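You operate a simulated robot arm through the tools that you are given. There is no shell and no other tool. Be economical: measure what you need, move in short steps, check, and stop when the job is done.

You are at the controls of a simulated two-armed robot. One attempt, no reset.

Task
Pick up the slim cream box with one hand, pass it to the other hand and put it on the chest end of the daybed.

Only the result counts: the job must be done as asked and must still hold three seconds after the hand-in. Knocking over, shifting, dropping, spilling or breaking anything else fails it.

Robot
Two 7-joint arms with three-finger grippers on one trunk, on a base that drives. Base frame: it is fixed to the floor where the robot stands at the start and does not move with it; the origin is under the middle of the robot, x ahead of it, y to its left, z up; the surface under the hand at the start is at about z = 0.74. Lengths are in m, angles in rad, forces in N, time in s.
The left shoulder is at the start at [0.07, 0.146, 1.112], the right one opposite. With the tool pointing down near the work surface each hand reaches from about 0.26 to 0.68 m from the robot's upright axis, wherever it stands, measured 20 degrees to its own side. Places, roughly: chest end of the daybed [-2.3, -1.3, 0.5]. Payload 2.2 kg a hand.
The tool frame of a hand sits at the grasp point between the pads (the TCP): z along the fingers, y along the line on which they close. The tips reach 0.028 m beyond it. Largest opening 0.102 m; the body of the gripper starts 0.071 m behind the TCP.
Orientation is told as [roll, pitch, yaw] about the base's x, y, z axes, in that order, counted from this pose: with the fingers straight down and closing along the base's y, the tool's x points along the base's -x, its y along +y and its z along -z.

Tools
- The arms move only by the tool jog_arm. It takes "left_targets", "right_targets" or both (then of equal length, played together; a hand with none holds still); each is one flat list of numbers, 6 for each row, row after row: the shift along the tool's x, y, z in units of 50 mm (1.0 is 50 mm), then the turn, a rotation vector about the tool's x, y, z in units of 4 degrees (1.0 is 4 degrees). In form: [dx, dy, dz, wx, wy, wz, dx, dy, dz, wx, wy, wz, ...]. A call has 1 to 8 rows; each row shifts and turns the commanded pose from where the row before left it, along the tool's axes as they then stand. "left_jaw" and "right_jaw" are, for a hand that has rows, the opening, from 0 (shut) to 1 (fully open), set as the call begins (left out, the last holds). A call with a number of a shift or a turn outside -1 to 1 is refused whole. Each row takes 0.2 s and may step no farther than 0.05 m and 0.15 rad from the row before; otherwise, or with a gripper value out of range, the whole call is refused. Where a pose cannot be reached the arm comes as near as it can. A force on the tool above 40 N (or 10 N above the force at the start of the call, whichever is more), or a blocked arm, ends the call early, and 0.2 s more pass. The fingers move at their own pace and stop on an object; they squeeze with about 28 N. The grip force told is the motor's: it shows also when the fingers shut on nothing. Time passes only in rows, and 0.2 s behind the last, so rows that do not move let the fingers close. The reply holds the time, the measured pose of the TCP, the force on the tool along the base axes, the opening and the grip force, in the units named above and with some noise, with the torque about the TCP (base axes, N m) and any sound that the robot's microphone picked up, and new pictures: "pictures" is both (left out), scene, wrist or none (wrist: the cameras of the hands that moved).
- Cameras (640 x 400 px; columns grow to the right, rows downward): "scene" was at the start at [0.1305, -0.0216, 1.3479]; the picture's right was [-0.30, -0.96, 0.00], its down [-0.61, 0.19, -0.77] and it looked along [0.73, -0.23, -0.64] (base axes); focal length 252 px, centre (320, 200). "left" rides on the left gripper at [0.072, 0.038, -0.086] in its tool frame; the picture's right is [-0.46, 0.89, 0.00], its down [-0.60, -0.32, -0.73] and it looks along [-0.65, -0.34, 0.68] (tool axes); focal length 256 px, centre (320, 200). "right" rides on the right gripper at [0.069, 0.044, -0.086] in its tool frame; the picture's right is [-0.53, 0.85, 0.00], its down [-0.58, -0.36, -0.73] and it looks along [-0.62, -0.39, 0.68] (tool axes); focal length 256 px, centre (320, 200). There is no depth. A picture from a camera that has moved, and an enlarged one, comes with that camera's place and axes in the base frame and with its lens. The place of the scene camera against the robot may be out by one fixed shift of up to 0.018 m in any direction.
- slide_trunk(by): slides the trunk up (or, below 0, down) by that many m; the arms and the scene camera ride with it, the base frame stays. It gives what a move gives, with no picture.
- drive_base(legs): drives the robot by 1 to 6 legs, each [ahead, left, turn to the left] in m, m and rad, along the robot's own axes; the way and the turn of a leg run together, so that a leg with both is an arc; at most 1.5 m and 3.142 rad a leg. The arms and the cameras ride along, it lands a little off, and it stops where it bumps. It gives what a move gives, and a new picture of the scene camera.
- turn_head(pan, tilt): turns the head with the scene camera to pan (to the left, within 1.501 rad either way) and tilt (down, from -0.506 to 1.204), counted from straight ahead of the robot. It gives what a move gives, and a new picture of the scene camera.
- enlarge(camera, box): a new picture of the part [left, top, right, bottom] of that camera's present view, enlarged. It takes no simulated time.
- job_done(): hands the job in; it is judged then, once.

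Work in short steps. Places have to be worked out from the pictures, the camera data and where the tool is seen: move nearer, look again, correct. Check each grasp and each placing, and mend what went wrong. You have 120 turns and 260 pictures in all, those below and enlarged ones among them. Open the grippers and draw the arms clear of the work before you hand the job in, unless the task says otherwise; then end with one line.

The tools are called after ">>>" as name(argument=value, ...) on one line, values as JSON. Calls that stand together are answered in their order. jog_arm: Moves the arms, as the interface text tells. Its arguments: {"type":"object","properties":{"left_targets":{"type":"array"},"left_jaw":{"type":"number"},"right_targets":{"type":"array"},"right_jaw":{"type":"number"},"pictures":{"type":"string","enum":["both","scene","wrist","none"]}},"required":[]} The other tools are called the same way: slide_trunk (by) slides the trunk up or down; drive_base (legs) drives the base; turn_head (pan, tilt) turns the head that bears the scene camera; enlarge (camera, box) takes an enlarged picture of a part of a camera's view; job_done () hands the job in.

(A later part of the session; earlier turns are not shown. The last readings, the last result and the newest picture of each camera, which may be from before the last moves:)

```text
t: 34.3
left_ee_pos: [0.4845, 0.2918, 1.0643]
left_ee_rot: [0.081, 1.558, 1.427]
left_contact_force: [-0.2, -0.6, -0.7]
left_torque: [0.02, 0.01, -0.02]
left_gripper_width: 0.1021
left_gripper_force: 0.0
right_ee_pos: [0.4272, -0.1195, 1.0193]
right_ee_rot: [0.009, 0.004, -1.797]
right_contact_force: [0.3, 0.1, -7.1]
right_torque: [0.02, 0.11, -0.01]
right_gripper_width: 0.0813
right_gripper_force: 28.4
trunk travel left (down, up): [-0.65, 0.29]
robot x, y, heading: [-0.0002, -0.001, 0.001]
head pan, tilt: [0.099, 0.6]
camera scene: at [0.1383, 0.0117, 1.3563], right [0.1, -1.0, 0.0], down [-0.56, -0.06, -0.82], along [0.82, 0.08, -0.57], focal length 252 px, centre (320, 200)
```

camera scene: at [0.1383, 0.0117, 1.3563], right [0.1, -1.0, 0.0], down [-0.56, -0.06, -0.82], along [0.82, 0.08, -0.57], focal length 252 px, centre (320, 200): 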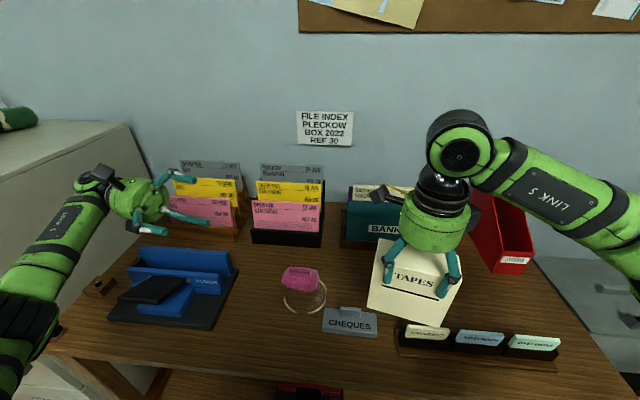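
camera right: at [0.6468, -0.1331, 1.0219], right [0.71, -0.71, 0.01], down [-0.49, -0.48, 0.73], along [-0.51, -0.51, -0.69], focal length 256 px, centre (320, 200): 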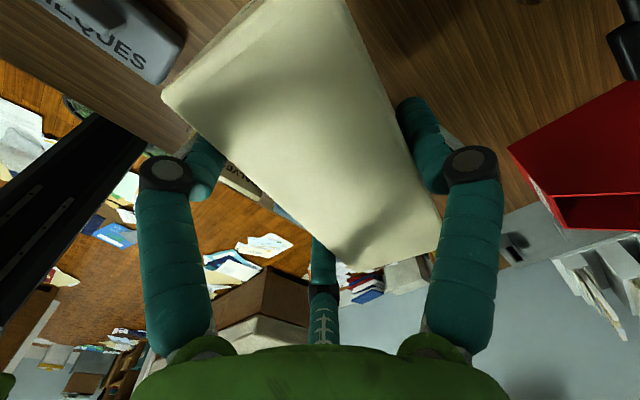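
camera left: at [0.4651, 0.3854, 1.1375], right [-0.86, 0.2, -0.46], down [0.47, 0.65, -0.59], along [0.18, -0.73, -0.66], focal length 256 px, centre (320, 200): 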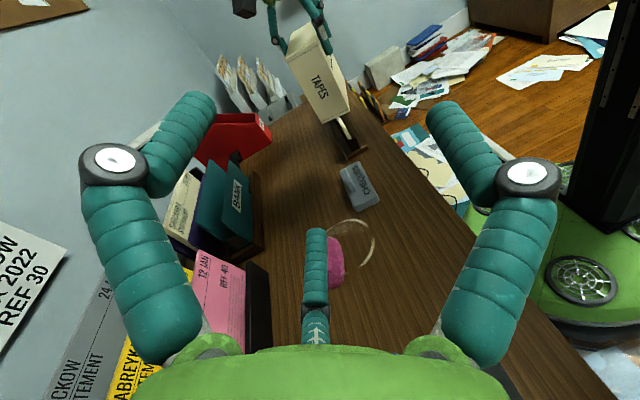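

Orientation is good. I'll enlarge the left wrist view to measure the box's pose from the left hand.

>>> enlarge(camera="left", box=[240, 0, 400, 140])

>>> enlarge(camera="scene", box=[340, 200, 480, 330])

```text
2.86 times, centred on (320, 70) of left
camera zoom: at [0.4651, 0.3854, 1.1376], right [-0.86, 0.2, -0.46], down [0.47, 0.65, -0.59], along [0.18, -0.73, -0.66], focal length 731 px, centre (320, 571)
```

zoom: 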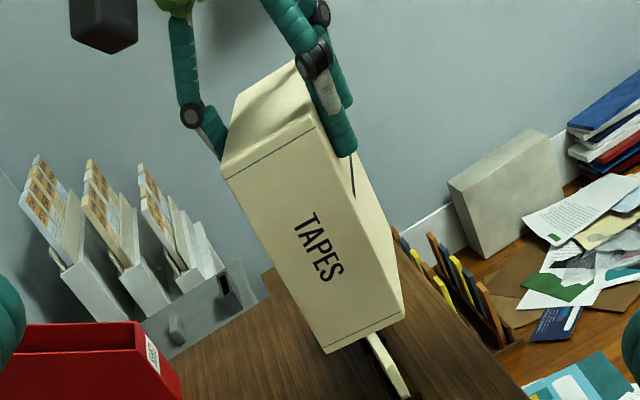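

```text
3.08 times, centred on (410, 265) of scene
camera zoom: at [0.1383, 0.0117, 1.3563], right [0.1, -1.0, 0.0], down [-0.56, -0.06, -0.82], along [0.82, 0.08, -0.57], focal length 775 px, centre (43, 0)
```

zoom: 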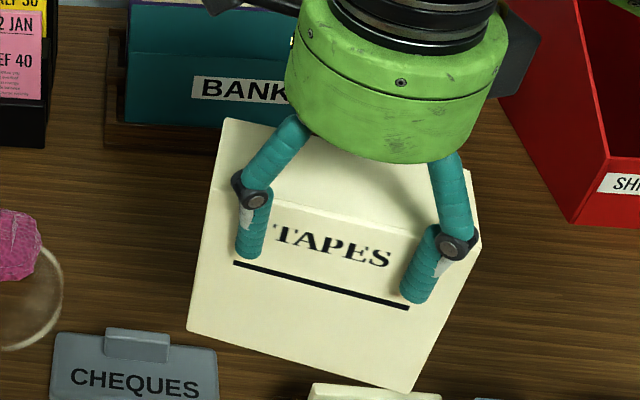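

The left face centre is at about (0.4535, -0.056, 0.960), which matches the estimate. I'll bring the left hand to about 80 mm outside it, at z≈0.953 and offset for the finger layout.

>>> jog_arm(left_targets=[-0.317, -0.167, 0.767, 0, 0, 0, -0.317, -0.167, 0.767, 0, 0, 0, -0.317, -0.167, 0.767, 0, 0, 0, -0.317, -0.167, 0.767, 0, 0, 0, -0.317, -0.167, 0.767, 0, 0, 0, -0.317, -0.167, 0.767, 0, 0, 0, -0.317, -0.167, 0.767, 0, 0, 0, 0, 0, 0, 0, 0, 0], left_jaw=1)

```text
t: 36.1
left_ee_pos: [0.4819, 0.0184, 0.9483]
left_ee_rot: [0.061, 1.559, 1.408]
left_contact_force: [0.0, 0.4, 0.1]
left_torque: [0.03, 0.02, 0.0]
left_gripper_width: 0.102
left_gripper_force: 0.1
right_ee_pos: [0.4275, -0.1193, 1.0184]
right_ee_rot: [0.01, 0.003, -1.795]
right_contact_force: [-0.8, 0.7, -7.4]
right_torque: [0.0, 0.11, -0.03]
right_gripper_width: 0.0812
right_gripper_force: 27.7
trunk travel left (down, up): [-0.65, 0.29]
robot x, y, heading: [-0.0017, -0.0022, -0.003]
head pan, tilt: [0.099, 0.6]
camera scene: at [0.1381, 0.0127, 1.3564], right [0.1, -1.0, 0.0], down [-0.56, -0.06, -0.82], along [0.82, 0.08, -0.57], focal length 252 px, centre (320, 200)
camera left: at [0.4625, 0.1112, 1.0211], right [-0.86, 0.2, -0.46], down [0.47, 0.65, -0.59], along [0.18, -0.73, -0.66], focal length 256 px, centre (320, 200)
```

scene: 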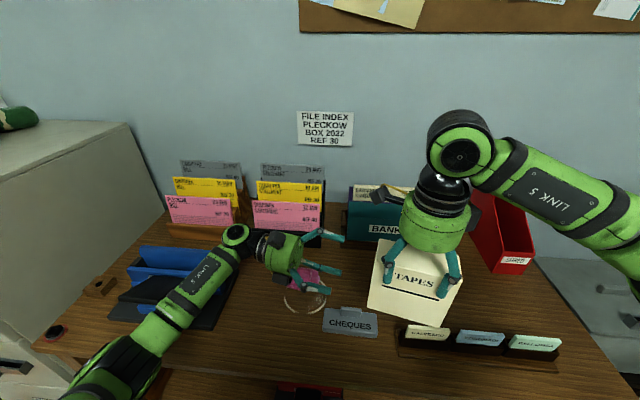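
left: 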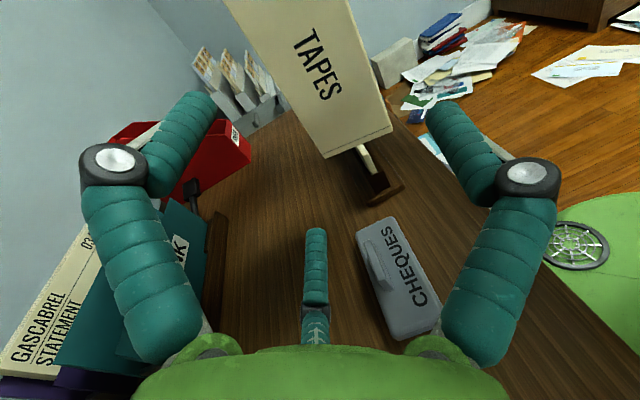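

The pair of left fingers lines up with the back face and the single one with the front. I'll raise 6 mm and advance 90 mm slowly.

>>> jog_arm(left_targets=[0.06, 0, 0.45, 0, 0, 0, 0.06, 0, 0.45, 0, 0, 0, 0, 0, 0.45, 0, 0, 0, 0, 0, 0.45, 0, 0, 0, 0, 0, 0, 0, 0, 0])

```text
t: 37.3
left_ee_pos: [0.4609, -0.0666, 0.9527]
left_ee_rot: [0.049, 1.556, 1.397]
left_contact_force: [0.1, 0.2, 0.5]
left_torque: [-0.03, 0.01, -0.01]
left_gripper_width: 0.1019
left_gripper_force: 0.1
right_ee_pos: [0.4272, -0.1191, 1.0189]
right_ee_rot: [0.012, 0.003, -1.795]
right_contact_force: [0.2, 0.4, -7.5]
right_torque: [-0.02, 0.05, 0.03]
right_gripper_width: 0.0809
right_gripper_force: 27.9
trunk travel left (down, up): [-0.65, 0.29]
robot x, y, heading: [-0.0018, 0.0003, 0.0]
head pan, tilt: [0.099, 0.6]
camera scene: at [0.1384, 0.0124, 1.3564], right [0.1, -1.0, 0.0], down [-0.56, -0.06, -0.82], along [0.82, 0.08, -0.57], focal length 252 px, centre (320, 200)
camera left: at [0.4416, 0.0251, 1.0268], right [-0.86, 0.2, -0.46], down [0.47, 0.65, -0.59], along [0.18, -0.73, -0.66], focal length 256 px, centre (320, 200)
```

scene: 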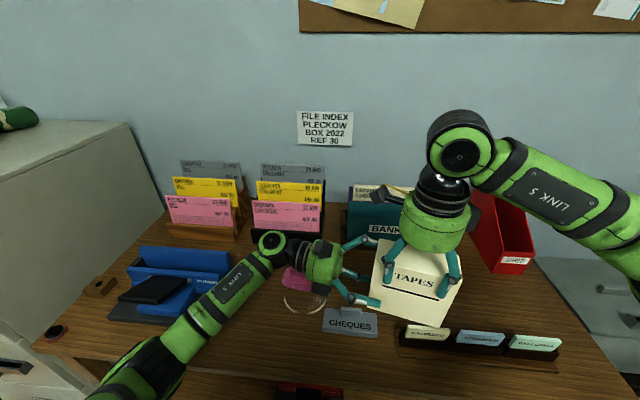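
left: 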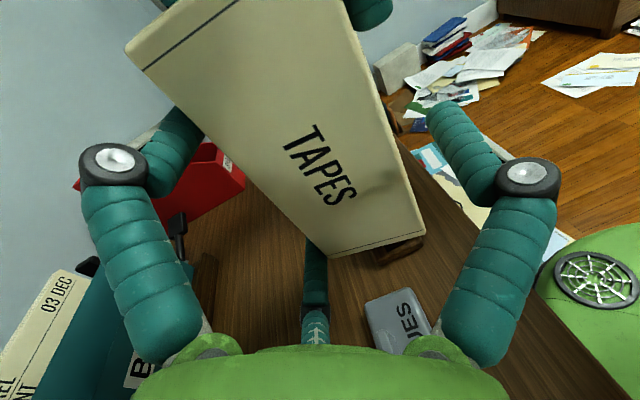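

The left TCP is only about 5 mm past the box face. I'll go 10 mm deeper, centre it 3 mm, and close the left gripper.

>>> jog_arm(left_targets=[0, -0.06, 0.1, 0, 0, 0, 0, 0, 0.1, 0, 0, 0, 0, 0, 0, 0, 0, 0], pictures="none")

>>> jog_arm(left_targets=[0, 0, 0, 0, 0, 0, 0, 0, 0, 0, 0, 0, 0, 0, 0, 0, 0, 0, 0, 0, 0, 0, 0, 0], left_jaw=0)

```text
t: 38.1
left_ee_pos: [0.4607, -0.0793, 0.9532]
left_ee_rot: [0.103, 1.556, 1.451]
left_contact_force: [-0.6, -0.2, -1.1]
left_torque: [0.0, 0.02, 0.02]
left_gripper_width: 0.1022
left_gripper_force: 0.0
right_ee_pos: [0.4277, -0.1199, 1.0199]
right_ee_rot: [0.011, 0.004, -1.796]
right_contact_force: [-0.1, -0.7, -7.2]
right_torque: [-0.01, 0.08, -0.03]
right_gripper_width: 0.081
right_gripper_force: 27.9
trunk travel left (down, up): [-0.65, 0.29]
robot x, y, heading: [-0.0002, -0.0002, 0.003]
head pan, tilt: [0.099, 0.6]
```

```text
t: 39.1
left_ee_pos: [0.4627, -0.0784, 0.9535]
left_ee_rot: [0.089, 1.556, 1.437]
left_contact_force: [7.1, 8.4, -0.2]
left_torque: [0.11, -0.26, -0.03]
left_gripper_width: 0.0815
left_gripper_force: 27.4
right_ee_pos: [0.4272, -0.1203, 1.0196]
right_ee_rot: [0.012, 0.003, -1.795]
right_contact_force: [-7.6, -7.2, -4.3]
right_torque: [-0.52, 0.7, 0.03]
right_gripper_width: 0.081
right_gripper_force: 28.4
trunk travel left (down, up): [-0.65, 0.29]
robot x, y, heading: [-0.0012, -0.0007, -0.002]
head pan, tilt: [0.099, 0.6]
camera scene: at [0.1383, 0.0119, 1.3564], right [0.1, -1.0, 0.0], down [-0.56, -0.06, -0.82], along [0.82, 0.08, -0.57], focal length 252 px, centre (320, 200)
camera left: at [0.4431, 0.0151, 1.0267], right [-0.86, 0.2, -0.46], down [0.47, 0.65, -0.59], along [0.18, -0.73, -0.66], focal length 256 px, centre (320, 200)
```

scene: 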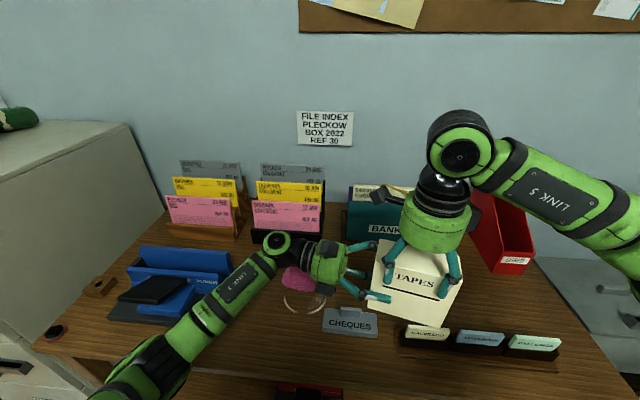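
left: 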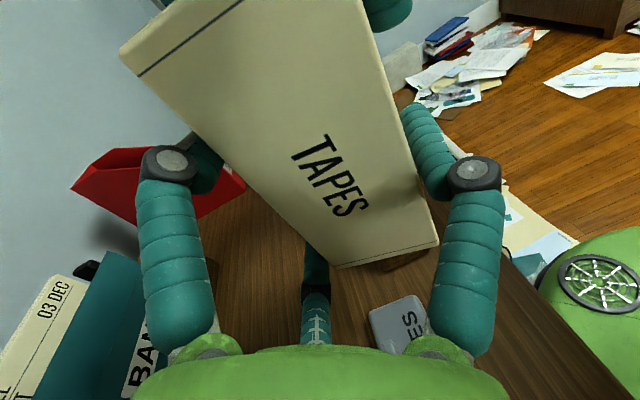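

The left holds the box firmly at 27 N. I'll open the right gripper in place, then raise it.

>>> jog_arm(right_targets=[0, 0, 0, 0, 0, 0, 0, 0, 0, 0, 0, 0, 0, 0, 0, 0, 0, 0], right_jaw=1)

>>> jog_arm(right_targets=[0, 0, -0.4, 0, 0, 0, 0, 0, -0.8, 0, 0, 0, 0, 0, -0.9, 0, 0, 0, 0, 0, -0.3, 0, 0, 0, 0, 0, 0, 0, 0, 0])

```text
t: 39.9
left_ee_pos: [0.4612, -0.079, 0.9527]
left_ee_rot: [0.11, 1.557, 1.455]
left_contact_force: [0.2, 0.0, -0.1]
left_torque: [0.39, -0.17, -0.01]
left_gripper_width: 0.0811
left_gripper_force: 28.0
right_ee_pos: [0.4276, -0.1193, 1.0186]
right_ee_rot: [0.01, 0.005, -1.796]
right_contact_force: [0.8, 0.8, -0.4]
right_torque: [0.0, -0.03, -0.01]
right_gripper_width: 0.102
right_gripper_force: 0.2
trunk travel left (down, up): [-0.65, 0.29]
robot x, y, heading: [-0.0011, -0.0016, -0.002]
head pan, tilt: [0.099, 0.6]
camera scene: at [0.1383, 0.0118, 1.3564], right [0.1, -1.0, 0.0], down [-0.56, -0.06, -0.82], along [0.82, 0.08, -0.57], focal length 252 px, centre (320, 200)
camera right: at [0.4851, -0.0631, 1.1059], right [0.7, -0.71, 0.01], down [-0.49, -0.48, 0.72], along [-0.51, -0.51, -0.69], focal length 256 px, centre (320, 200)
```

scene: 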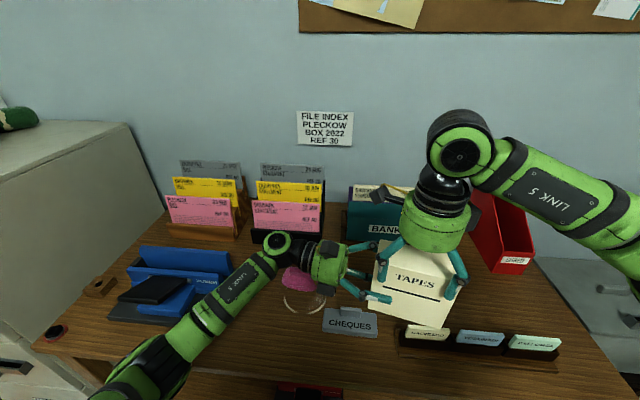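
right: 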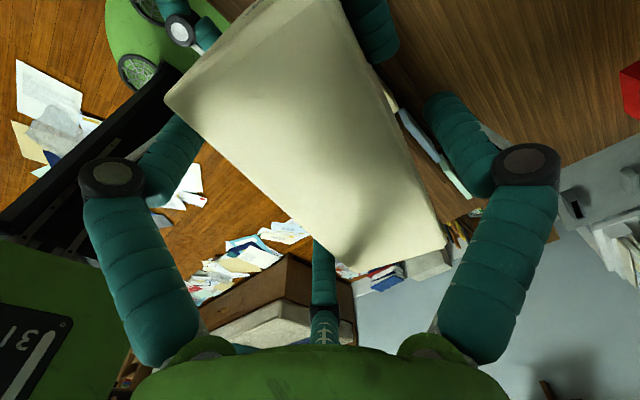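

```text
t: 41.1
left_ee_pos: [0.462, -0.078, 0.9531]
left_ee_rot: [0.106, 1.557, 1.453]
left_contact_force: [-0.4, 0.5, -0.4]
left_torque: [0.33, -0.17, 0.02]
left_gripper_width: 0.0808
left_gripper_force: 27.9
right_ee_pos: [0.4283, -0.1208, 1.1401]
right_ee_rot: [0.009, 0.004, -1.796]
right_contact_force: [0.4, -0.1, 0.9]
right_torque: [-0.02, 0.0, 0.01]
right_gripper_width: 0.1021
right_gripper_force: 0.1
trunk travel left (down, up): [-0.65, 0.29]
robot x, y, heading: [0.0025, 0.0006, 0.002]
head pan, tilt: [0.099, 0.6]
camera scene: at [0.1385, 0.0117, 1.3563], right [0.1, -1.0, 0.0], down [-0.56, -0.06, -0.82], along [0.82, 0.08, -0.57], focal length 252 px, centre (320, 200)
camera right: at [0.4853, -0.0648, 1.2262], right [0.7, -0.71, 0.01], down [-0.49, -0.48, 0.72], along [-0.51, -0.51, -0.69], focal length 256 px, centre (320, 200)
```

scene: 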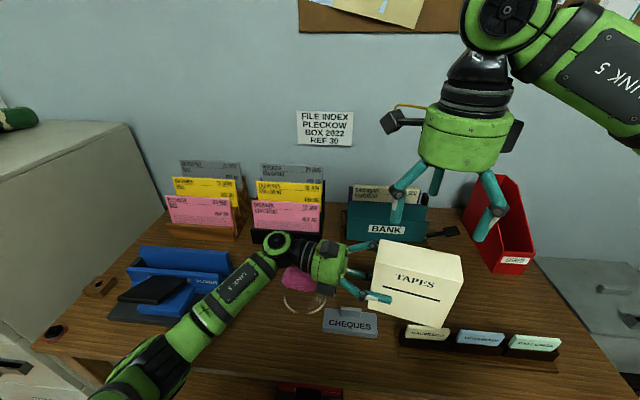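
right: 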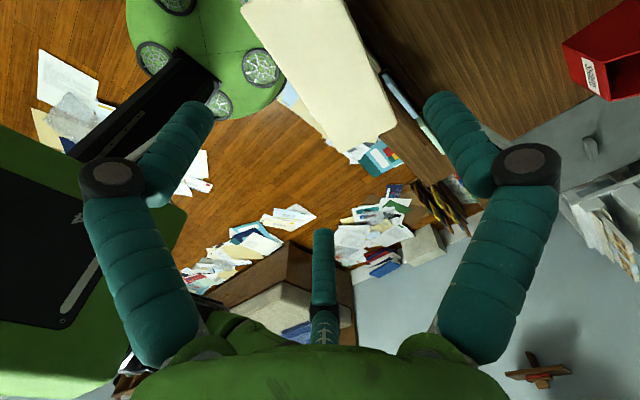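

The pass is done and the left hand alone holds the box. I'll tuck both arms away from the desk and raise the box, then look around.

>>> jog_arm(right_targets=[-0.84, -0.25, 0, 0, 0, 0, -0.84, -0.25, 0, 0, 0, 0, -0.84, -0.25, 0, 0, 0, 0, -0.84, -0.25, 0, 0, 0, 0, -0.84, -0.25, 0, 0, 0, 0, -0.84, -0.25, 0, 0, 0, 0], left_targets=[0.33, 0.27, -0.35, 0, 0, 0, 0.33, 0.27, -0.35, 0, 0, 0, 0.33, 0.27, -0.35, 0, 0, 0, 0.33, 0.27, -0.35, 0, 0, 0, 0.33, 0.27, -0.35, 0, 0, 0, 0.33, 0.27, -0.35, 0, 0, 0], pictures="scene")

>>> turn_head(pan=-1.5, tilt=0.5)

>>> turn_head(pan=1.5, tilt=0.5)

```text
t: 42.5
left_ee_pos: [0.4028, 0.0411, 1.0559]
left_ee_rot: [0.026, 1.557, 1.373]
left_contact_force: [-1.3, -0.1, -7.5]
left_torque: [0.32, -0.16, 0.03]
left_gripper_width: 0.0811
left_gripper_force: 27.5
right_ee_pos: [0.2988, -0.3459, 1.1345]
right_ee_rot: [0.013, 0.005, -1.793]
right_contact_force: [0.1, 0.5, -0.2]
right_torque: [0.02, -0.01, -0.02]
right_gripper_width: 0.1021
right_gripper_force: 0.0
right hand out of reach, approached as far as the arm can: row 6
trunk travel left (down, up): [-0.65, 0.29]
robot x, y, heading: [0.0037, -0.0018, -0.005]
head pan, tilt: [0.099, 0.6]
camera scene: at [0.1361, 0.0117, 1.3566], right [0.1, -1.0, 0.0], down [-0.56, -0.06, -0.83], along [0.82, 0.08, -0.56], focal length 252 px, centre (320, 200)
```

scene: 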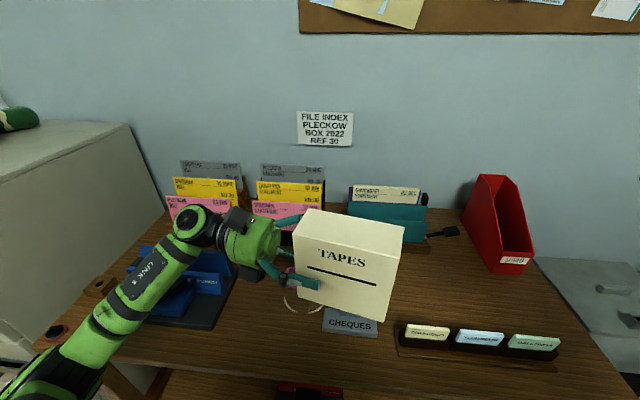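

```text
t: 44.2
left_ee_pos: [0.4037, 0.0404, 1.0548]
left_ee_rot: [0.081, 1.557, 1.429]
left_contact_force: [0.2, 0.4, -7.6]
left_torque: [0.32, -0.16, 0.0]
left_gripper_width: 0.0808
left_gripper_force: 27.4
right_ee_pos: [0.3016, -0.3456, 1.1326]
right_ee_rot: [0.012, 0.003, -1.795]
right_contact_force: [-0.2, 0.8, 0.1]
right_torque: [0.0, -0.02, 0.04]
right_gripper_width: 0.1019
right_gripper_force: 0.0
trunk travel left (down, up): [-0.65, 0.29]
robot x, y, heading: [0.0016, 0.0015, -0.002]
head pan, tilt: [-1.499, 0.499]
camera scene: at [0.0568, -0.0874, 1.3655], right [-1.0, -0.07, 0.0], down [-0.03, 0.48, -0.88], along [0.06, -0.88, -0.48], focal length 252 px, centre (320, 200)
```

scene: 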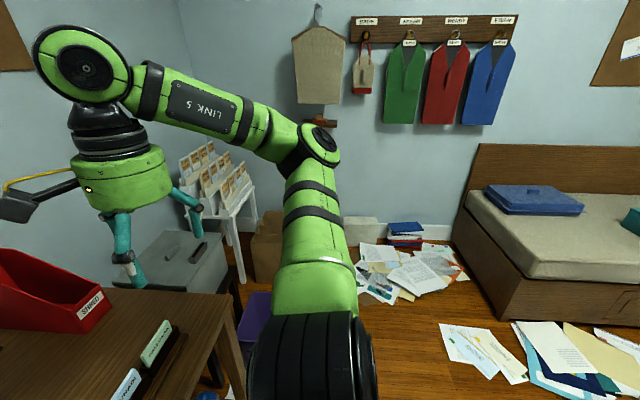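

```text
t: 46.8
left_ee_pos: [0.4036, 0.0418, 1.0545]
left_ee_rot: [0.083, 1.557, 1.432]
left_contact_force: [0.4, 0.0, -7.7]
left_torque: [0.29, -0.14, -0.01]
left_gripper_width: 0.0812
left_gripper_force: 28.0
right_ee_pos: [0.301, -0.3444, 1.1336]
right_ee_rot: [0.011, 0.003, -1.796]
right_contact_force: [0.6, -0.3, -1.1]
right_torque: [-0.01, -0.04, -0.05]
right_gripper_width: 0.102
right_gripper_force: 0.2
trunk travel left (down, up): [-0.65, 0.29]
robot x, y, heading: [-0.0007, 0.0007, -0.001]
head pan, tilt: [1.499, 0.499]
camera scene: at [0.0569, 0.0941, 1.3655], right [1.0, -0.07, 0.0], down [-0.04, -0.48, -0.88], along [0.06, 0.88, -0.48], focal length 252 px, centre (320, 200)
```

scene: 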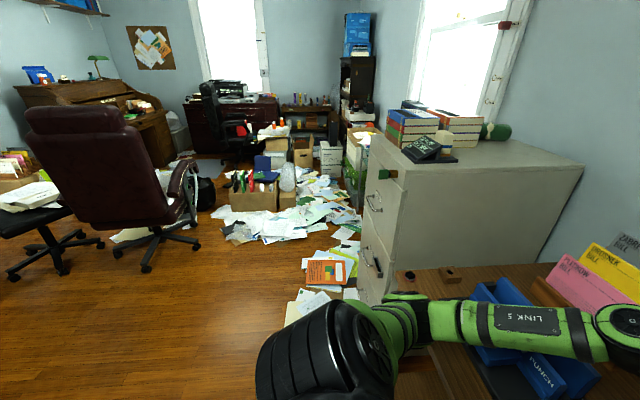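

The daybed is to the right and behind. I'll back off 0.55 m from the desk first, then turn right toward it.

>>> drive_base(legs=[[-0.5, 0, 0]])

>>> turn_head(pan=-0.4, tilt=0.4)

>>> drive_base(legs=[[0, 0, -1.6]])

```text
t: 49.7
left_ee_pos: [-0.0916, 0.0416, 1.0543]
left_ee_rot: [0.119, 1.557, 1.469]
left_contact_force: [0.2, -0.1, -7.0]
left_torque: [0.33, -0.2, 0.02]
left_gripper_width: 0.0811
left_gripper_force: 27.6
right_ee_pos: [-0.1918, -0.3439, 1.1334]
right_ee_rot: [0.01, 0.004, -1.791]
right_contact_force: [0.7, 0.9, 0.2]
right_torque: [0.04, -0.01, -0.03]
right_gripper_width: 0.102
right_gripper_force: 0.0
trunk travel left (down, up): [-0.65, 0.29]
robot x, y, heading: [-0.4921, -0.0006, 0.005]
head pan, tilt: [1.499, 0.499]
camera scene: at [-0.438, 0.0934, 1.3655], right [1.0, -0.07, 0.0], down [-0.03, -0.48, -0.88], along [0.06, 0.88, -0.48], focal length 252 px, centre (320, 200)
```

scene: 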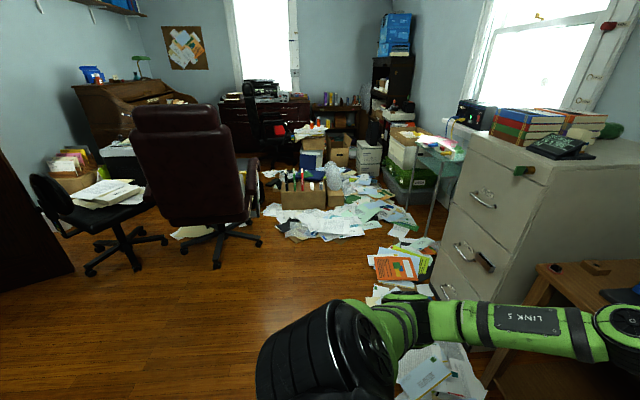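

```text
t: 51.6
left_ee_pos: [-0.0913, 0.0419, 1.0541]
left_ee_rot: [0.102, 1.557, 1.454]
left_contact_force: [-0.1, -0.5, -7.6]
left_torque: [0.32, -0.13, 0.03]
left_gripper_width: 0.081
left_gripper_force: 28.1
right_ee_pos: [-0.1912, -0.3444, 1.134]
right_ee_rot: [0.011, 0.003, -1.79]
right_contact_force: [-0.6, -0.3, -0.6]
right_torque: [-0.01, 0.0, 0.01]
right_gripper_width: 0.1019
right_gripper_force: 0.1
trunk travel left (down, up): [-0.65, 0.29]
robot x, y, heading: [-0.4931, -0.0022, 0.003]
head pan, tilt: [-0.4, 0.4]
camera scene: at [-0.359, -0.033, 1.3746], right [-0.38, -0.92, 0.0], down [-0.36, 0.15, -0.92], along [0.85, -0.35, -0.39], focal length 252 px, centre (320, 200)
```

scene: 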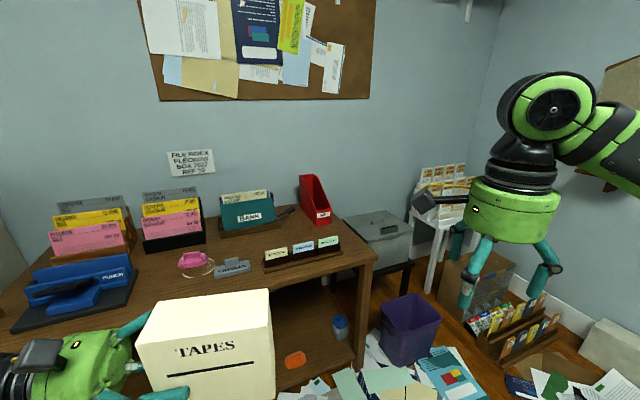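

```text
t: 55.9
left_ee_pos: [-0.4621, -0.4059, 1.0547]
left_ee_rot: [0.099, 1.556, -0.146]
left_contact_force: [-0.5, -0.7, -7.2]
left_torque: [-0.18, -0.31, 0.0]
left_gripper_width: 0.0811
left_gripper_force: 27.8
right_ee_pos: [-0.8468, -0.295, 1.1332]
right_ee_rot: [0.011, 0.003, 2.893]
right_contact_force: [0.0, -0.7, -0.3]
right_torque: [-0.02, 0.01, 0.0]
right_gripper_width: 0.1018
right_gripper_force: 0.0
trunk travel left (down, up): [-0.65, 0.29]
robot x, y, heading: [-0.4941, -0.0006, -1.592]
head pan, tilt: [-0.4, 0.4]
camera scene: at [-0.5344, -0.133, 1.3746], right [-0.91, 0.41, 0.0], down [0.16, 0.36, -0.92], along [-0.38, -0.84, -0.39], focal length 252 px, centre (320, 200)
```

scene: 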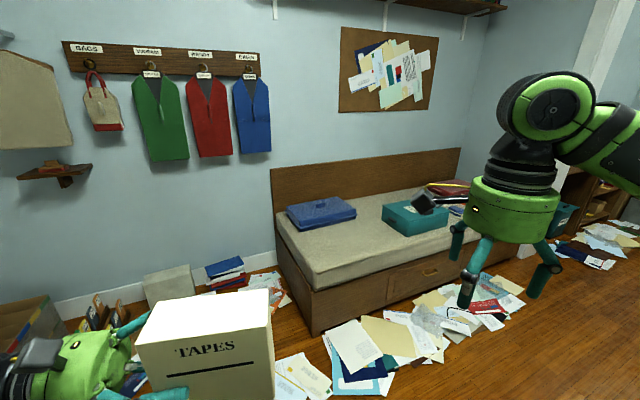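

The daybed runs along the far wall. I'll pan right to find the chest by its far end.

>>> turn_head(pan=-1.1, tilt=0.4)

>>> enlarge(camera="scene", box=[0, 100, 320, 300])

```text
t: 57.0
left_ee_pos: [-0.4627, -0.407, 1.0539]
left_ee_rot: [0.101, 1.554, -0.143]
left_contact_force: [0.0, 0.9, -6.8]
left_torque: [-0.17, -0.32, -0.01]
left_gripper_width: 0.081
left_gripper_force: 27.7
right_ee_pos: [-0.846, -0.2951, 1.1333]
right_ee_rot: [0.01, 0.004, 2.896]
right_contact_force: [0.6, 0.1, 0.0]
right_torque: [-0.01, 0.03, 0.0]
right_gripper_width: 0.1021
right_gripper_force: 0.0
trunk travel left (down, up): [-0.65, 0.29]
robot x, y, heading: [-0.4946, -0.0014, -1.593]
head pan, tilt: [-1.1, 0.4]
camera scene: at [-0.5799, -0.0888, 1.3746], right [-0.44, 0.9, 0.0], down [0.35, 0.17, -0.92], along [-0.83, -0.4, -0.39], focal length 252 px, centre (320, 200)
```

scene: 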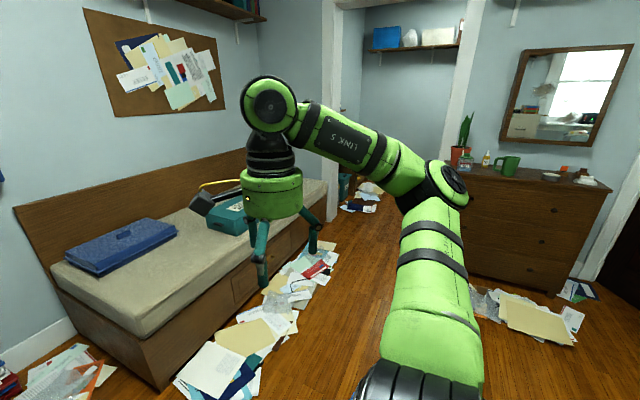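

```text
2.00 times, centred on (160, 200) of scene
camera zoom: at [-0.5799, -0.0888, 1.3746], right [-0.44, 0.9, 0.0], down [0.35, 0.17, -0.92], along [-0.83, -0.4, -0.39], focal length 504 px, centre (640, 200)
```

zoom: 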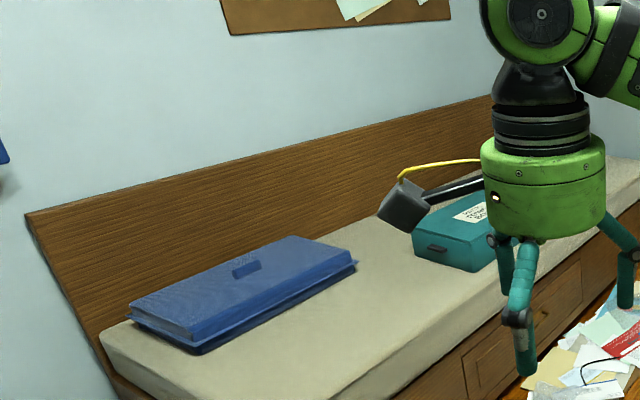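

The chest of drawers stands at the -x end, so the target is the far end of the daybed, near (-2.3, -1.3). The middle floor is clear, so I'll strafe right along it.

>>> drive_base(legs=[[0, -1.3, 0.02]])

>>> turn_head(pan=-0.45, tilt=0.75)

```text
t: 63.5
left_ee_pos: [-1.7734, -0.3781, 1.055]
left_ee_rot: [0.107, 1.557, -0.135]
left_contact_force: [-0.6, 0.4, -7.3]
left_torque: [-0.17, -0.32, -0.01]
left_gripper_width: 0.0809
left_gripper_force: 28.7
right_ee_pos: [-2.156, -0.2689, 1.1341]
right_ee_rot: [0.011, 0.005, 2.896]
right_contact_force: [-0.9, -0.1, -0.2]
right_torque: [0.0, -0.01, -0.01]
right_gripper_width: 0.1021
right_gripper_force: 0.0
trunk travel left (down, up): [-0.65, 0.29]
robot x, y, heading: [-1.8051, 0.027, -1.586]
head pan, tilt: [-1.1, 0.4]
camera scene: at [-1.8913, -0.0615, 1.3746], right [-0.44, 0.9, 0.0], down [0.35, 0.17, -0.92], along [-0.83, -0.4, -0.39], focal length 252 px, centre (320, 200)
```

scene: 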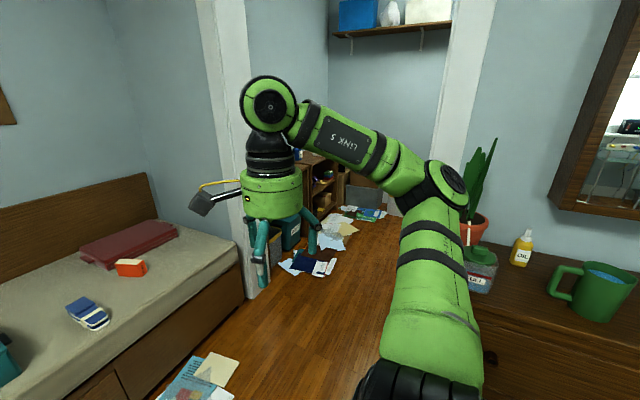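

```text
t: 64.6
left_ee_pos: [-1.7723, -0.3786, 1.0537]
left_ee_rot: [0.111, 1.555, -0.131]
left_contact_force: [-0.4, -0.5, -7.2]
left_torque: [-0.18, -0.31, 0.01]
left_gripper_width: 0.081
left_gripper_force: 27.9
right_ee_pos: [-2.1562, -0.2676, 1.1335]
right_ee_rot: [0.011, 0.002, 2.897]
right_contact_force: [-0.5, -0.2, 0.4]
right_torque: [0.0, 0.0, -0.02]
right_gripper_width: 0.102
right_gripper_force: 0.1
trunk travel left (down, up): [-0.65, 0.29]
robot x, y, heading: [-1.8083, 0.0269, -1.59]
head pan, tilt: [-0.45, 0.75]
camera scene: at [-1.8457, -0.0949, 1.3435], right [-0.89, 0.45, 0.0], down [0.31, 0.61, -0.73], along [-0.33, -0.65, -0.68], focal length 252 px, centre (320, 200)
```

scene: 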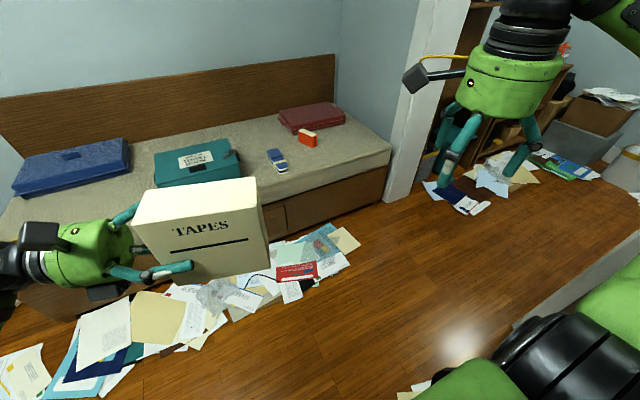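

The target end holds a maroon case, an orange box and a small blue item, with free space around (-2.38, -1.17). Before driving closer I'll rotate the left hand so its fingers point down, with the box hanging below.

>>> jog_arm(left_targets=[0, 0, 0, 0, -1, 0, 0, 0, 0, 0, -1, 0, 0, 0, 0, 0, -1, 0, 0, 0, 0, 0, -1, 0, 0, 0, 0, 0, -1, 0, 0, 0, 0, 0, -1, 0, 0, 0, 0, 0, -1, 0, 0, 0, 0, 0, -1, 0], pictures="none")

>>> jog_arm(left_targets=[0, 0, 0, 0, -1, 0, 0, 0, 0, 0, -1, 0, 0, 0, 0, 0, -1, 0, 0, 0, 0, 0, -1, 0, 0, 0, 0, 0, -1, 0, 0, 0, 0, 0, -1, 0, 0, 0, 0, 0, -1, 0, 0, 0, 0, 0, -1, 0], pictures="none")

>>> jog_arm(left_targets=[0, 0, 0, 0, -1, 0, 0, 0, 0, 0, -1, 0, 0, 0, 0, 0, -1, 0, 0, 0, 0, 0, -1, 0, 0, 0, 0, 0, -1, 0, 0, 0, 0, 0, -1, 0, 0, 0, 0, 0, -0.3, 0], pictures="scene")

```text
t: 66.4
left_ee_pos: [-1.7748, -0.3776, 1.0542]
left_ee_rot: [0.005, 0.996, -0.24]
left_contact_force: [-0.4, 0.2, -7.1]
left_torque: [-0.2, -0.31, 0.01]
left_gripper_width: 0.0809
left_gripper_force: 27.6
right_ee_pos: [-2.1579, -0.2689, 1.1323]
right_ee_rot: [0.01, 0.004, 2.898]
right_contact_force: [0.7, -0.5, 0.0]
right_torque: [0.03, -0.02, -0.01]
right_gripper_width: 0.1019
right_gripper_force: 0.0
trunk travel left (down, up): [-0.65, 0.29]
robot x, y, heading: [-1.8027, 0.0227, -1.593]
head pan, tilt: [-0.45, 0.75]
```

```text
t: 68.2
left_ee_pos: [-1.7743, -0.3791, 1.0543]
left_ee_rot: [0.001, 0.438, -0.24]
left_contact_force: [-0.2, -0.3, -6.7]
left_torque: [-0.14, -0.24, 0.0]
left_gripper_width: 0.0813
left_gripper_force: 27.8
right_ee_pos: [-2.157, -0.2681, 1.1334]
right_ee_rot: [0.011, 0.004, 2.898]
right_contact_force: [-0.6, -0.3, 0.6]
right_torque: [0.01, 0.0, 0.01]
right_gripper_width: 0.1018
right_gripper_force: 0.1
trunk travel left (down, up): [-0.65, 0.29]
robot x, y, heading: [-1.8059, 0.0262, -1.593]
head pan, tilt: [-0.45, 0.75]
```

```text
t: 69.8
left_ee_pos: [-1.7727, -0.3786, 1.055]
left_ee_rot: [0.002, -0.001, -0.243]
left_contact_force: [0.0, 1.4, -8.8]
left_torque: [-0.14, -0.08, -0.01]
left_gripper_width: 0.0812
left_gripper_force: 28.0
right_ee_pos: [-2.1579, -0.2684, 1.1335]
right_ee_rot: [0.011, 0.003, 2.898]
right_contact_force: [-0.3, -0.1, 0.7]
right_torque: [0.01, 0.0, 0.01]
right_gripper_width: 0.1022
right_gripper_force: 0.1
trunk travel left (down, up): [-0.65, 0.29]
robot x, y, heading: [-1.8064, 0.0283, -1.585]
head pan, tilt: [-0.45, 0.75]
camera scene: at [-1.8456, -0.095, 1.3435], right [-0.89, 0.45, 0.0], down [0.31, 0.61, -0.73], along [-0.33, -0.65, -0.68], focal length 252 px, centre (320, 200)
```

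scene: 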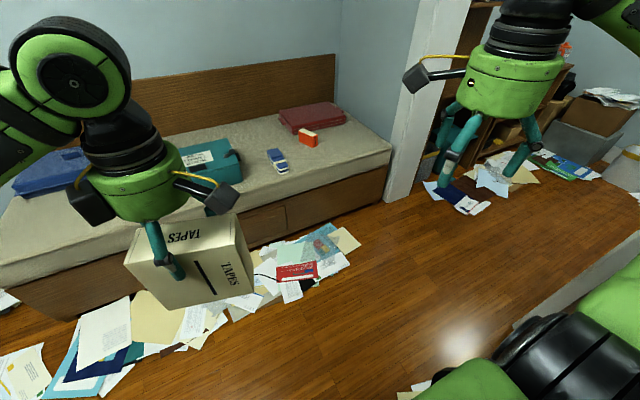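

The box now hangs with its long side along the bed. I'll drive diagonally nearer, stopping short, with a slight right turn at the end.

>>> drive_base(legs=[[0, -0.45, 0], [0.45, 0, 0], [0, 0, -0.22]])

>>> turn_head(pan=0.0, tilt=0.85)

```text
t: 72.6
left_ee_pos: [-2.2116, -0.3723, 1.0533]
left_ee_rot: [0.006, -0.003, -0.233]
left_contact_force: [0.0, 0.0, -7.8]
left_torque: [-0.11, -0.05, -0.03]
left_gripper_width: 0.0811
left_gripper_force: 28.4
right_ee_pos: [-2.5979, -0.2659, 1.1328]
right_ee_rot: [0.011, 0.005, 2.905]
right_contact_force: [0.3, -0.5, -0.2]
right_torque: [0.01, 0.04, -0.01]
right_gripper_width: 0.102
right_gripper_force: 0.0
trunk travel left (down, up): [-0.65, 0.29]
robot x, y, heading: [-2.2489, 0.031, -1.581]
head pan, tilt: [-0.45, 0.75]
stopped in leg 1: the robot was blocked; the commanded pose is now the measured one
camera scene: at [-2.288, -0.089, 1.3434], right [-0.9, 0.44, 0.0], down [0.3, 0.61, -0.73], along [-0.32, -0.65, -0.68], focal length 252 px, centre (320, 200)
```

scene: 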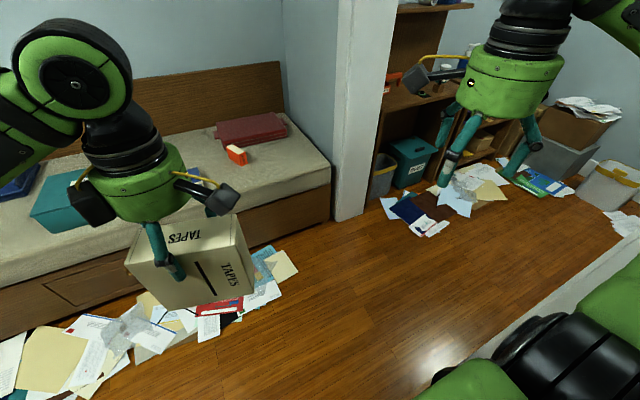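

```text
t: 73.5
left_ee_pos: [-2.2124, -0.3721, 1.0544]
left_ee_rot: [0.0, -0.002, -0.233]
left_contact_force: [-0.7, 0.3, -7.6]
left_torque: [-0.09, -0.04, 0.05]
left_gripper_width: 0.0811
left_gripper_force: 27.8
right_ee_pos: [-2.5979, -0.2651, 1.1335]
right_ee_rot: [0.012, 0.003, 2.905]
right_contact_force: [0.0, -0.2, -0.8]
right_torque: [-0.02, 0.0, -0.01]
right_gripper_width: 0.102
right_gripper_force: 0.1
trunk travel left (down, up): [-0.65, 0.29]
robot x, y, heading: [-2.2516, 0.0357, -1.578]
head pan, tilt: [0.0, 0.85]
camera scene: at [-2.2514, -0.0925, 1.3355], right [-1.0, 0.01, 0.0], down [0.01, 0.75, -0.66], along [-0.01, -0.66, -0.75], focal length 252 px, centre (320, 200)
```

scene: 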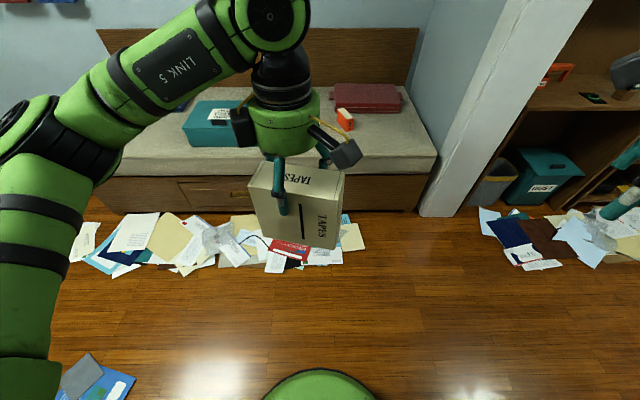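

The base bumped something on its right at the very end of the strafe. I'll look right before moving.

>>> turn_head(pan=-1.45, tilt=0.75)

```text
t: 75.0
left_ee_pos: [-2.2112, -0.3709, 1.0541]
left_ee_rot: [0.002, -0.002, -0.234]
left_contact_force: [0.5, 1.3, -7.7]
left_torque: [-0.08, -0.1, -0.06]
left_gripper_width: 0.0813
left_gripper_force: 27.7
right_ee_pos: [-2.5972, -0.2649, 1.1324]
right_ee_rot: [0.01, 0.003, 2.905]
right_contact_force: [0.1, -0.5, 0.1]
right_torque: [-0.02, -0.02, -0.01]
right_gripper_width: 0.1019
right_gripper_force: 0.0
trunk travel left (down, up): [-0.65, 0.29]
robot x, y, heading: [-2.2501, 0.0315, -1.579]
head pan, tilt: [-1.45, 0.75]
camera scene: at [-2.3327, -0.0235, 1.3435], right [-0.11, 0.99, 0.0], down [0.68, 0.08, -0.73], along [-0.73, -0.08, -0.68], focal length 252 px, centre (320, 200)
```

scene: 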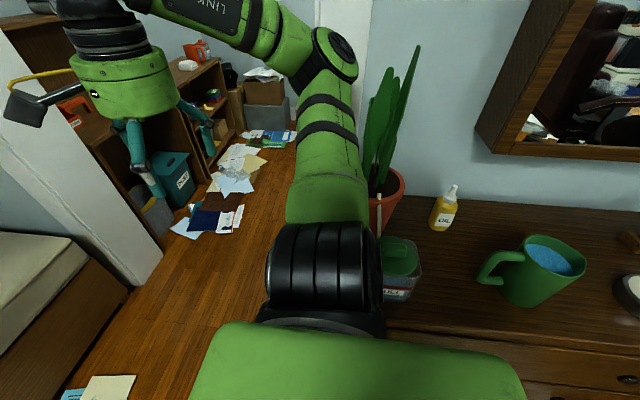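

Nothing on the chest is disturbed; the base just touched the chest front. I'll move 4 cm away, then ahead toward the bed.

>>> drive_base(legs=[[0, 0.05, 0], [0.45, 0, 0]])

>>> turn_head(pan=-0.2, tilt=0.85)

```text
t: 78.3
left_ee_pos: [-2.1657, -0.8161, 1.0542]
left_ee_rot: [0.002, -0.003, -0.232]
left_contact_force: [0.1, 0.1, -7.5]
left_torque: [-0.08, -0.06, 0.02]
left_gripper_width: 0.0809
left_gripper_force: 28.0
right_ee_pos: [-2.5515, -0.7095, 1.1355]
right_ee_rot: [0.011, 0.003, 2.908]
right_contact_force: [0.0, 0.6, 0.9]
right_torque: [0.0, -0.04, 0.02]
right_gripper_width: 0.1017
right_gripper_force: 0.0
trunk travel left (down, up): [-0.65, 0.29]
robot x, y, heading: [-2.2018, -0.4135, -1.583]
head pan, tilt: [-1.45, 0.75]
camera scene: at [-2.2865, -0.4684, 1.3436], right [-0.11, 0.99, 0.0], down [0.68, 0.08, -0.73], along [-0.73, -0.08, -0.68], focal length 252 px, centre (320, 200)
```

scene: 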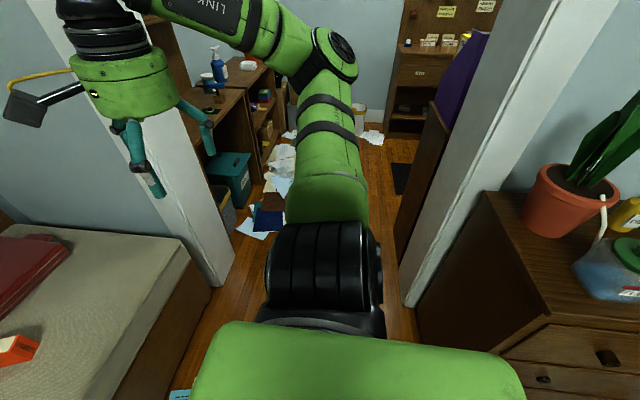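

```text
t: 79.7
left_ee_pos: [-2.1655, -0.8171, 1.053]
left_ee_rot: [0.002, -0.003, -0.232]
left_contact_force: [0.2, -0.1, -7.4]
left_torque: [-0.13, -0.08, -0.01]
left_gripper_width: 0.0809
left_gripper_force: 27.9
right_ee_pos: [-2.5498, -0.7106, 1.1335]
right_ee_rot: [0.012, 0.003, 2.907]
right_contact_force: [-0.3, 0.6, 0.5]
right_torque: [0.02, -0.04, -0.01]
right_gripper_width: 0.1019
right_gripper_force: 0.1
trunk travel left (down, up): [-0.65, 0.29]
robot x, y, heading: [-2.2061, -0.4147, -1.58]
head pan, tilt: [-0.201, 0.85]
camera scene: at [-2.2205, -0.5363, 1.3355], right [-0.98, 0.21, 0.0], down [0.16, 0.74, -0.66], along [-0.14, -0.65, -0.75], focal length 252 px, centre (320, 200)
```

scene: 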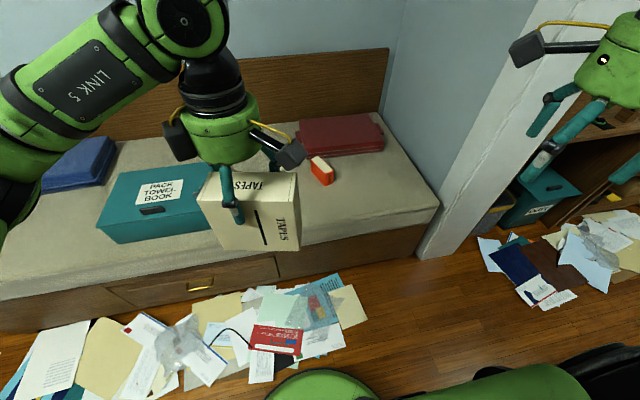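

Bed front edge is at y≈-1.05, orange box near (-2.41, -1.36) and the small blue item near (-2.15, -1.2). I'll aim the box at about (-2.38, -1.19), and move the base right 0.16 and ahead 0.19.

>>> drive_base(legs=[[0, -0.16, 0], [0.19, 0, 0]])

```text
t: 82.3
left_ee_pos: [-2.326, -0.9995, 1.0537]
left_ee_rot: [0.001, -0.001, -0.232]
left_contact_force: [-0.7, 0.0, -6.8]
left_torque: [-0.12, -0.07, 0.0]
left_gripper_width: 0.081
left_gripper_force: 27.4
right_ee_pos: [-2.7101, -0.8938, 1.1345]
right_ee_rot: [0.014, 0.003, 2.91]
right_contact_force: [0.2, 0.7, 0.3]
right_torque: [-0.04, 0.01, 0.01]
right_gripper_width: 0.1021
right_gripper_force: 0.0
trunk travel left (down, up): [-0.65, 0.29]
robot x, y, heading: [-2.3631, -0.5982, -1.576]
head pan, tilt: [-0.201, 0.85]
camera scene: at [-2.3807, -0.7195, 1.3356], right [-0.98, 0.21, 0.0], down [0.16, 0.73, -0.66], along [-0.14, -0.65, -0.75], focal length 252 px, centre (320, 200)
```

scene: 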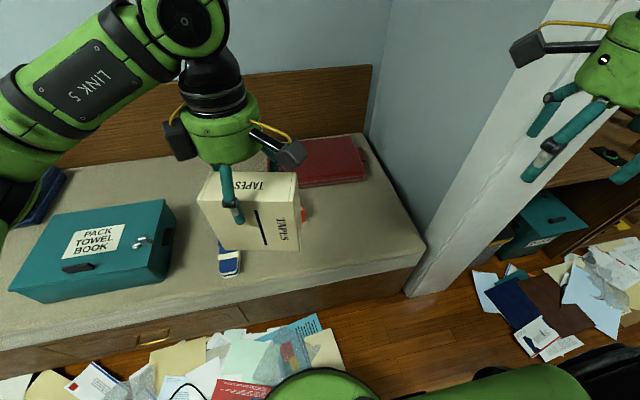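

No bump this time. I'll lower the trunk 0.26 m and then reach forward over the spot.

>>> slide_trunk(by=-0.26)

>>> jog_arm(left_targets=[0.02, -0.86, 0, 0, 0, 0, 0.02, -0.86, 0, 0, 0, 0, 0.02, -0.86, 0, 0, 0, 0, 0.02, -0.86, 0, 0, 0, 0, 0.02, -0.72, 0, 0, 0, 0, 0, 0, 0, 0, 0, 0])

```text
t: 84.9
left_ee_pos: [-2.3268, -1.0011, 0.7955]
left_ee_rot: [0.003, -0.001, -0.233]
left_contact_force: [0.3, -0.1, -6.8]
left_torque: [-0.15, -0.09, 0.02]
left_gripper_width: 0.0808
left_gripper_force: 27.8
right_ee_pos: [-2.7116, -0.8955, 0.8735]
right_ee_rot: [0.009, 0.004, 2.909]
right_contact_force: [-0.5, 0.2, -0.3]
right_torque: [0.0, -0.02, -0.01]
right_gripper_width: 0.1018
right_gripper_force: 0.0
trunk travel left (down, up): [-0.39, 0.55]
robot x, y, heading: [-2.3588, -0.5971, -1.58]
head pan, tilt: [-0.201, 0.85]
```

```text
t: 86.3
left_ee_pos: [-2.3698, -1.1883, 0.7894]
left_ee_rot: [0.002, -0.003, -0.234]
left_contact_force: [0.4, 0.4, -7.0]
left_torque: [-0.09, -0.08, 0.01]
left_gripper_width: 0.081
left_gripper_force: 28.1
left hand out of reach, approached as far as the arm can: row 5
right_ee_pos: [-2.7115, -0.8959, 0.8736]
right_ee_rot: [0.011, 0.004, 2.912]
right_contact_force: [-0.2, 0.9, -0.1]
right_torque: [0.0, 0.0, -0.02]
right_gripper_width: 0.1024
right_gripper_force: 0.0
trunk travel left (down, up): [-0.39, 0.55]
robot x, y, heading: [-2.3654, -0.5975, -1.583]
head pan, tilt: [-0.201, 0.85]
camera scene: at [-2.3806, -0.7208, 1.0755], right [-0.98, 0.21, 0.0], down [0.16, 0.74, -0.66], along [-0.14, -0.65, -0.75], focal length 252 px, centre (320, 200)
camera left: at [-2.4312, -1.1331, 0.8751], right [0.66, 0.75, 0.0], down [0.51, -0.45, 0.73], along [0.55, -0.48, -0.68], focal length 256 px, centre (320, 200)
```

scene: 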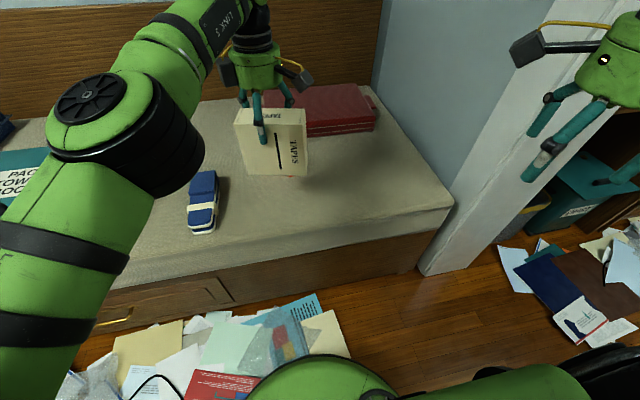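
left: 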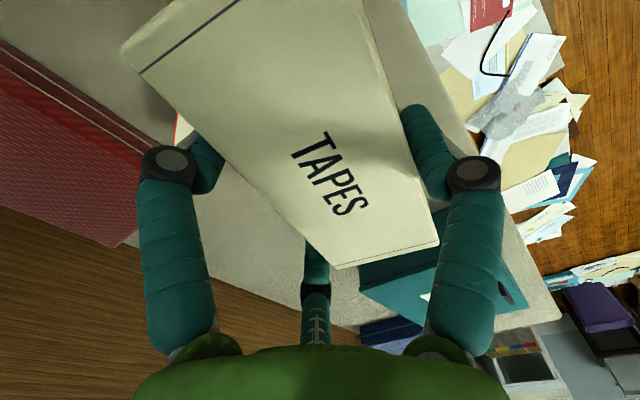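

The spot below is clear: the orange box's front is at y≈-1.33, about 0.11 m behind. I'll lower 0.13 m, then check.

>>> jog_arm(left_targets=[0, 0, 0.9, 0, 0, 0, 0, 0, 0.9, 0, 0, 0, 0, 0, 0.8, 0, 0, 0, 0, 0, 0, 0, 0, 0], pictures="scene")

```text
t: 87.3
left_ee_pos: [-2.3686, -1.1894, 0.6619]
left_ee_rot: [0.001, -0.003, -0.232]
left_contact_force: [0.6, 0.3, -7.3]
left_torque: [-0.08, -0.08, 0.02]
left_gripper_width: 0.0809
left_gripper_force: 28.0
right_ee_pos: [-2.7113, -0.8955, 0.8737]
right_ee_rot: [0.01, 0.003, 2.91]
right_contact_force: [-0.9, 0.1, 0.3]
right_torque: [-0.03, -0.01, 0.01]
right_gripper_width: 0.1018
right_gripper_force: 0.0
trunk travel left (down, up): [-0.39, 0.55]
robot x, y, heading: [-2.362, -0.5974, -1.578]
head pan, tilt: [-0.201, 0.85]
camera scene: at [-2.381, -0.7204, 1.0755], right [-0.98, 0.21, 0.0], down [0.16, 0.74, -0.66], along [-0.14, -0.65, -0.75], focal length 252 px, centre (320, 200)
```

scene: 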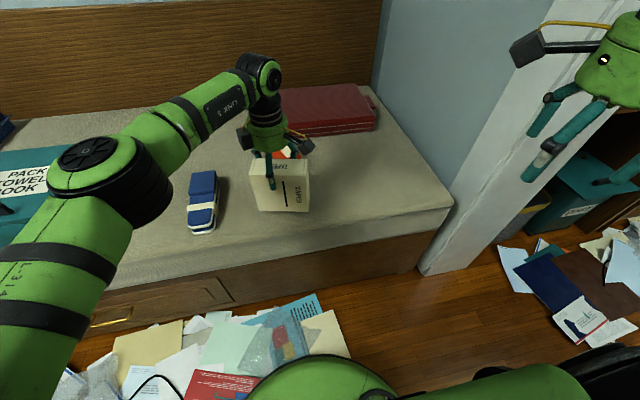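

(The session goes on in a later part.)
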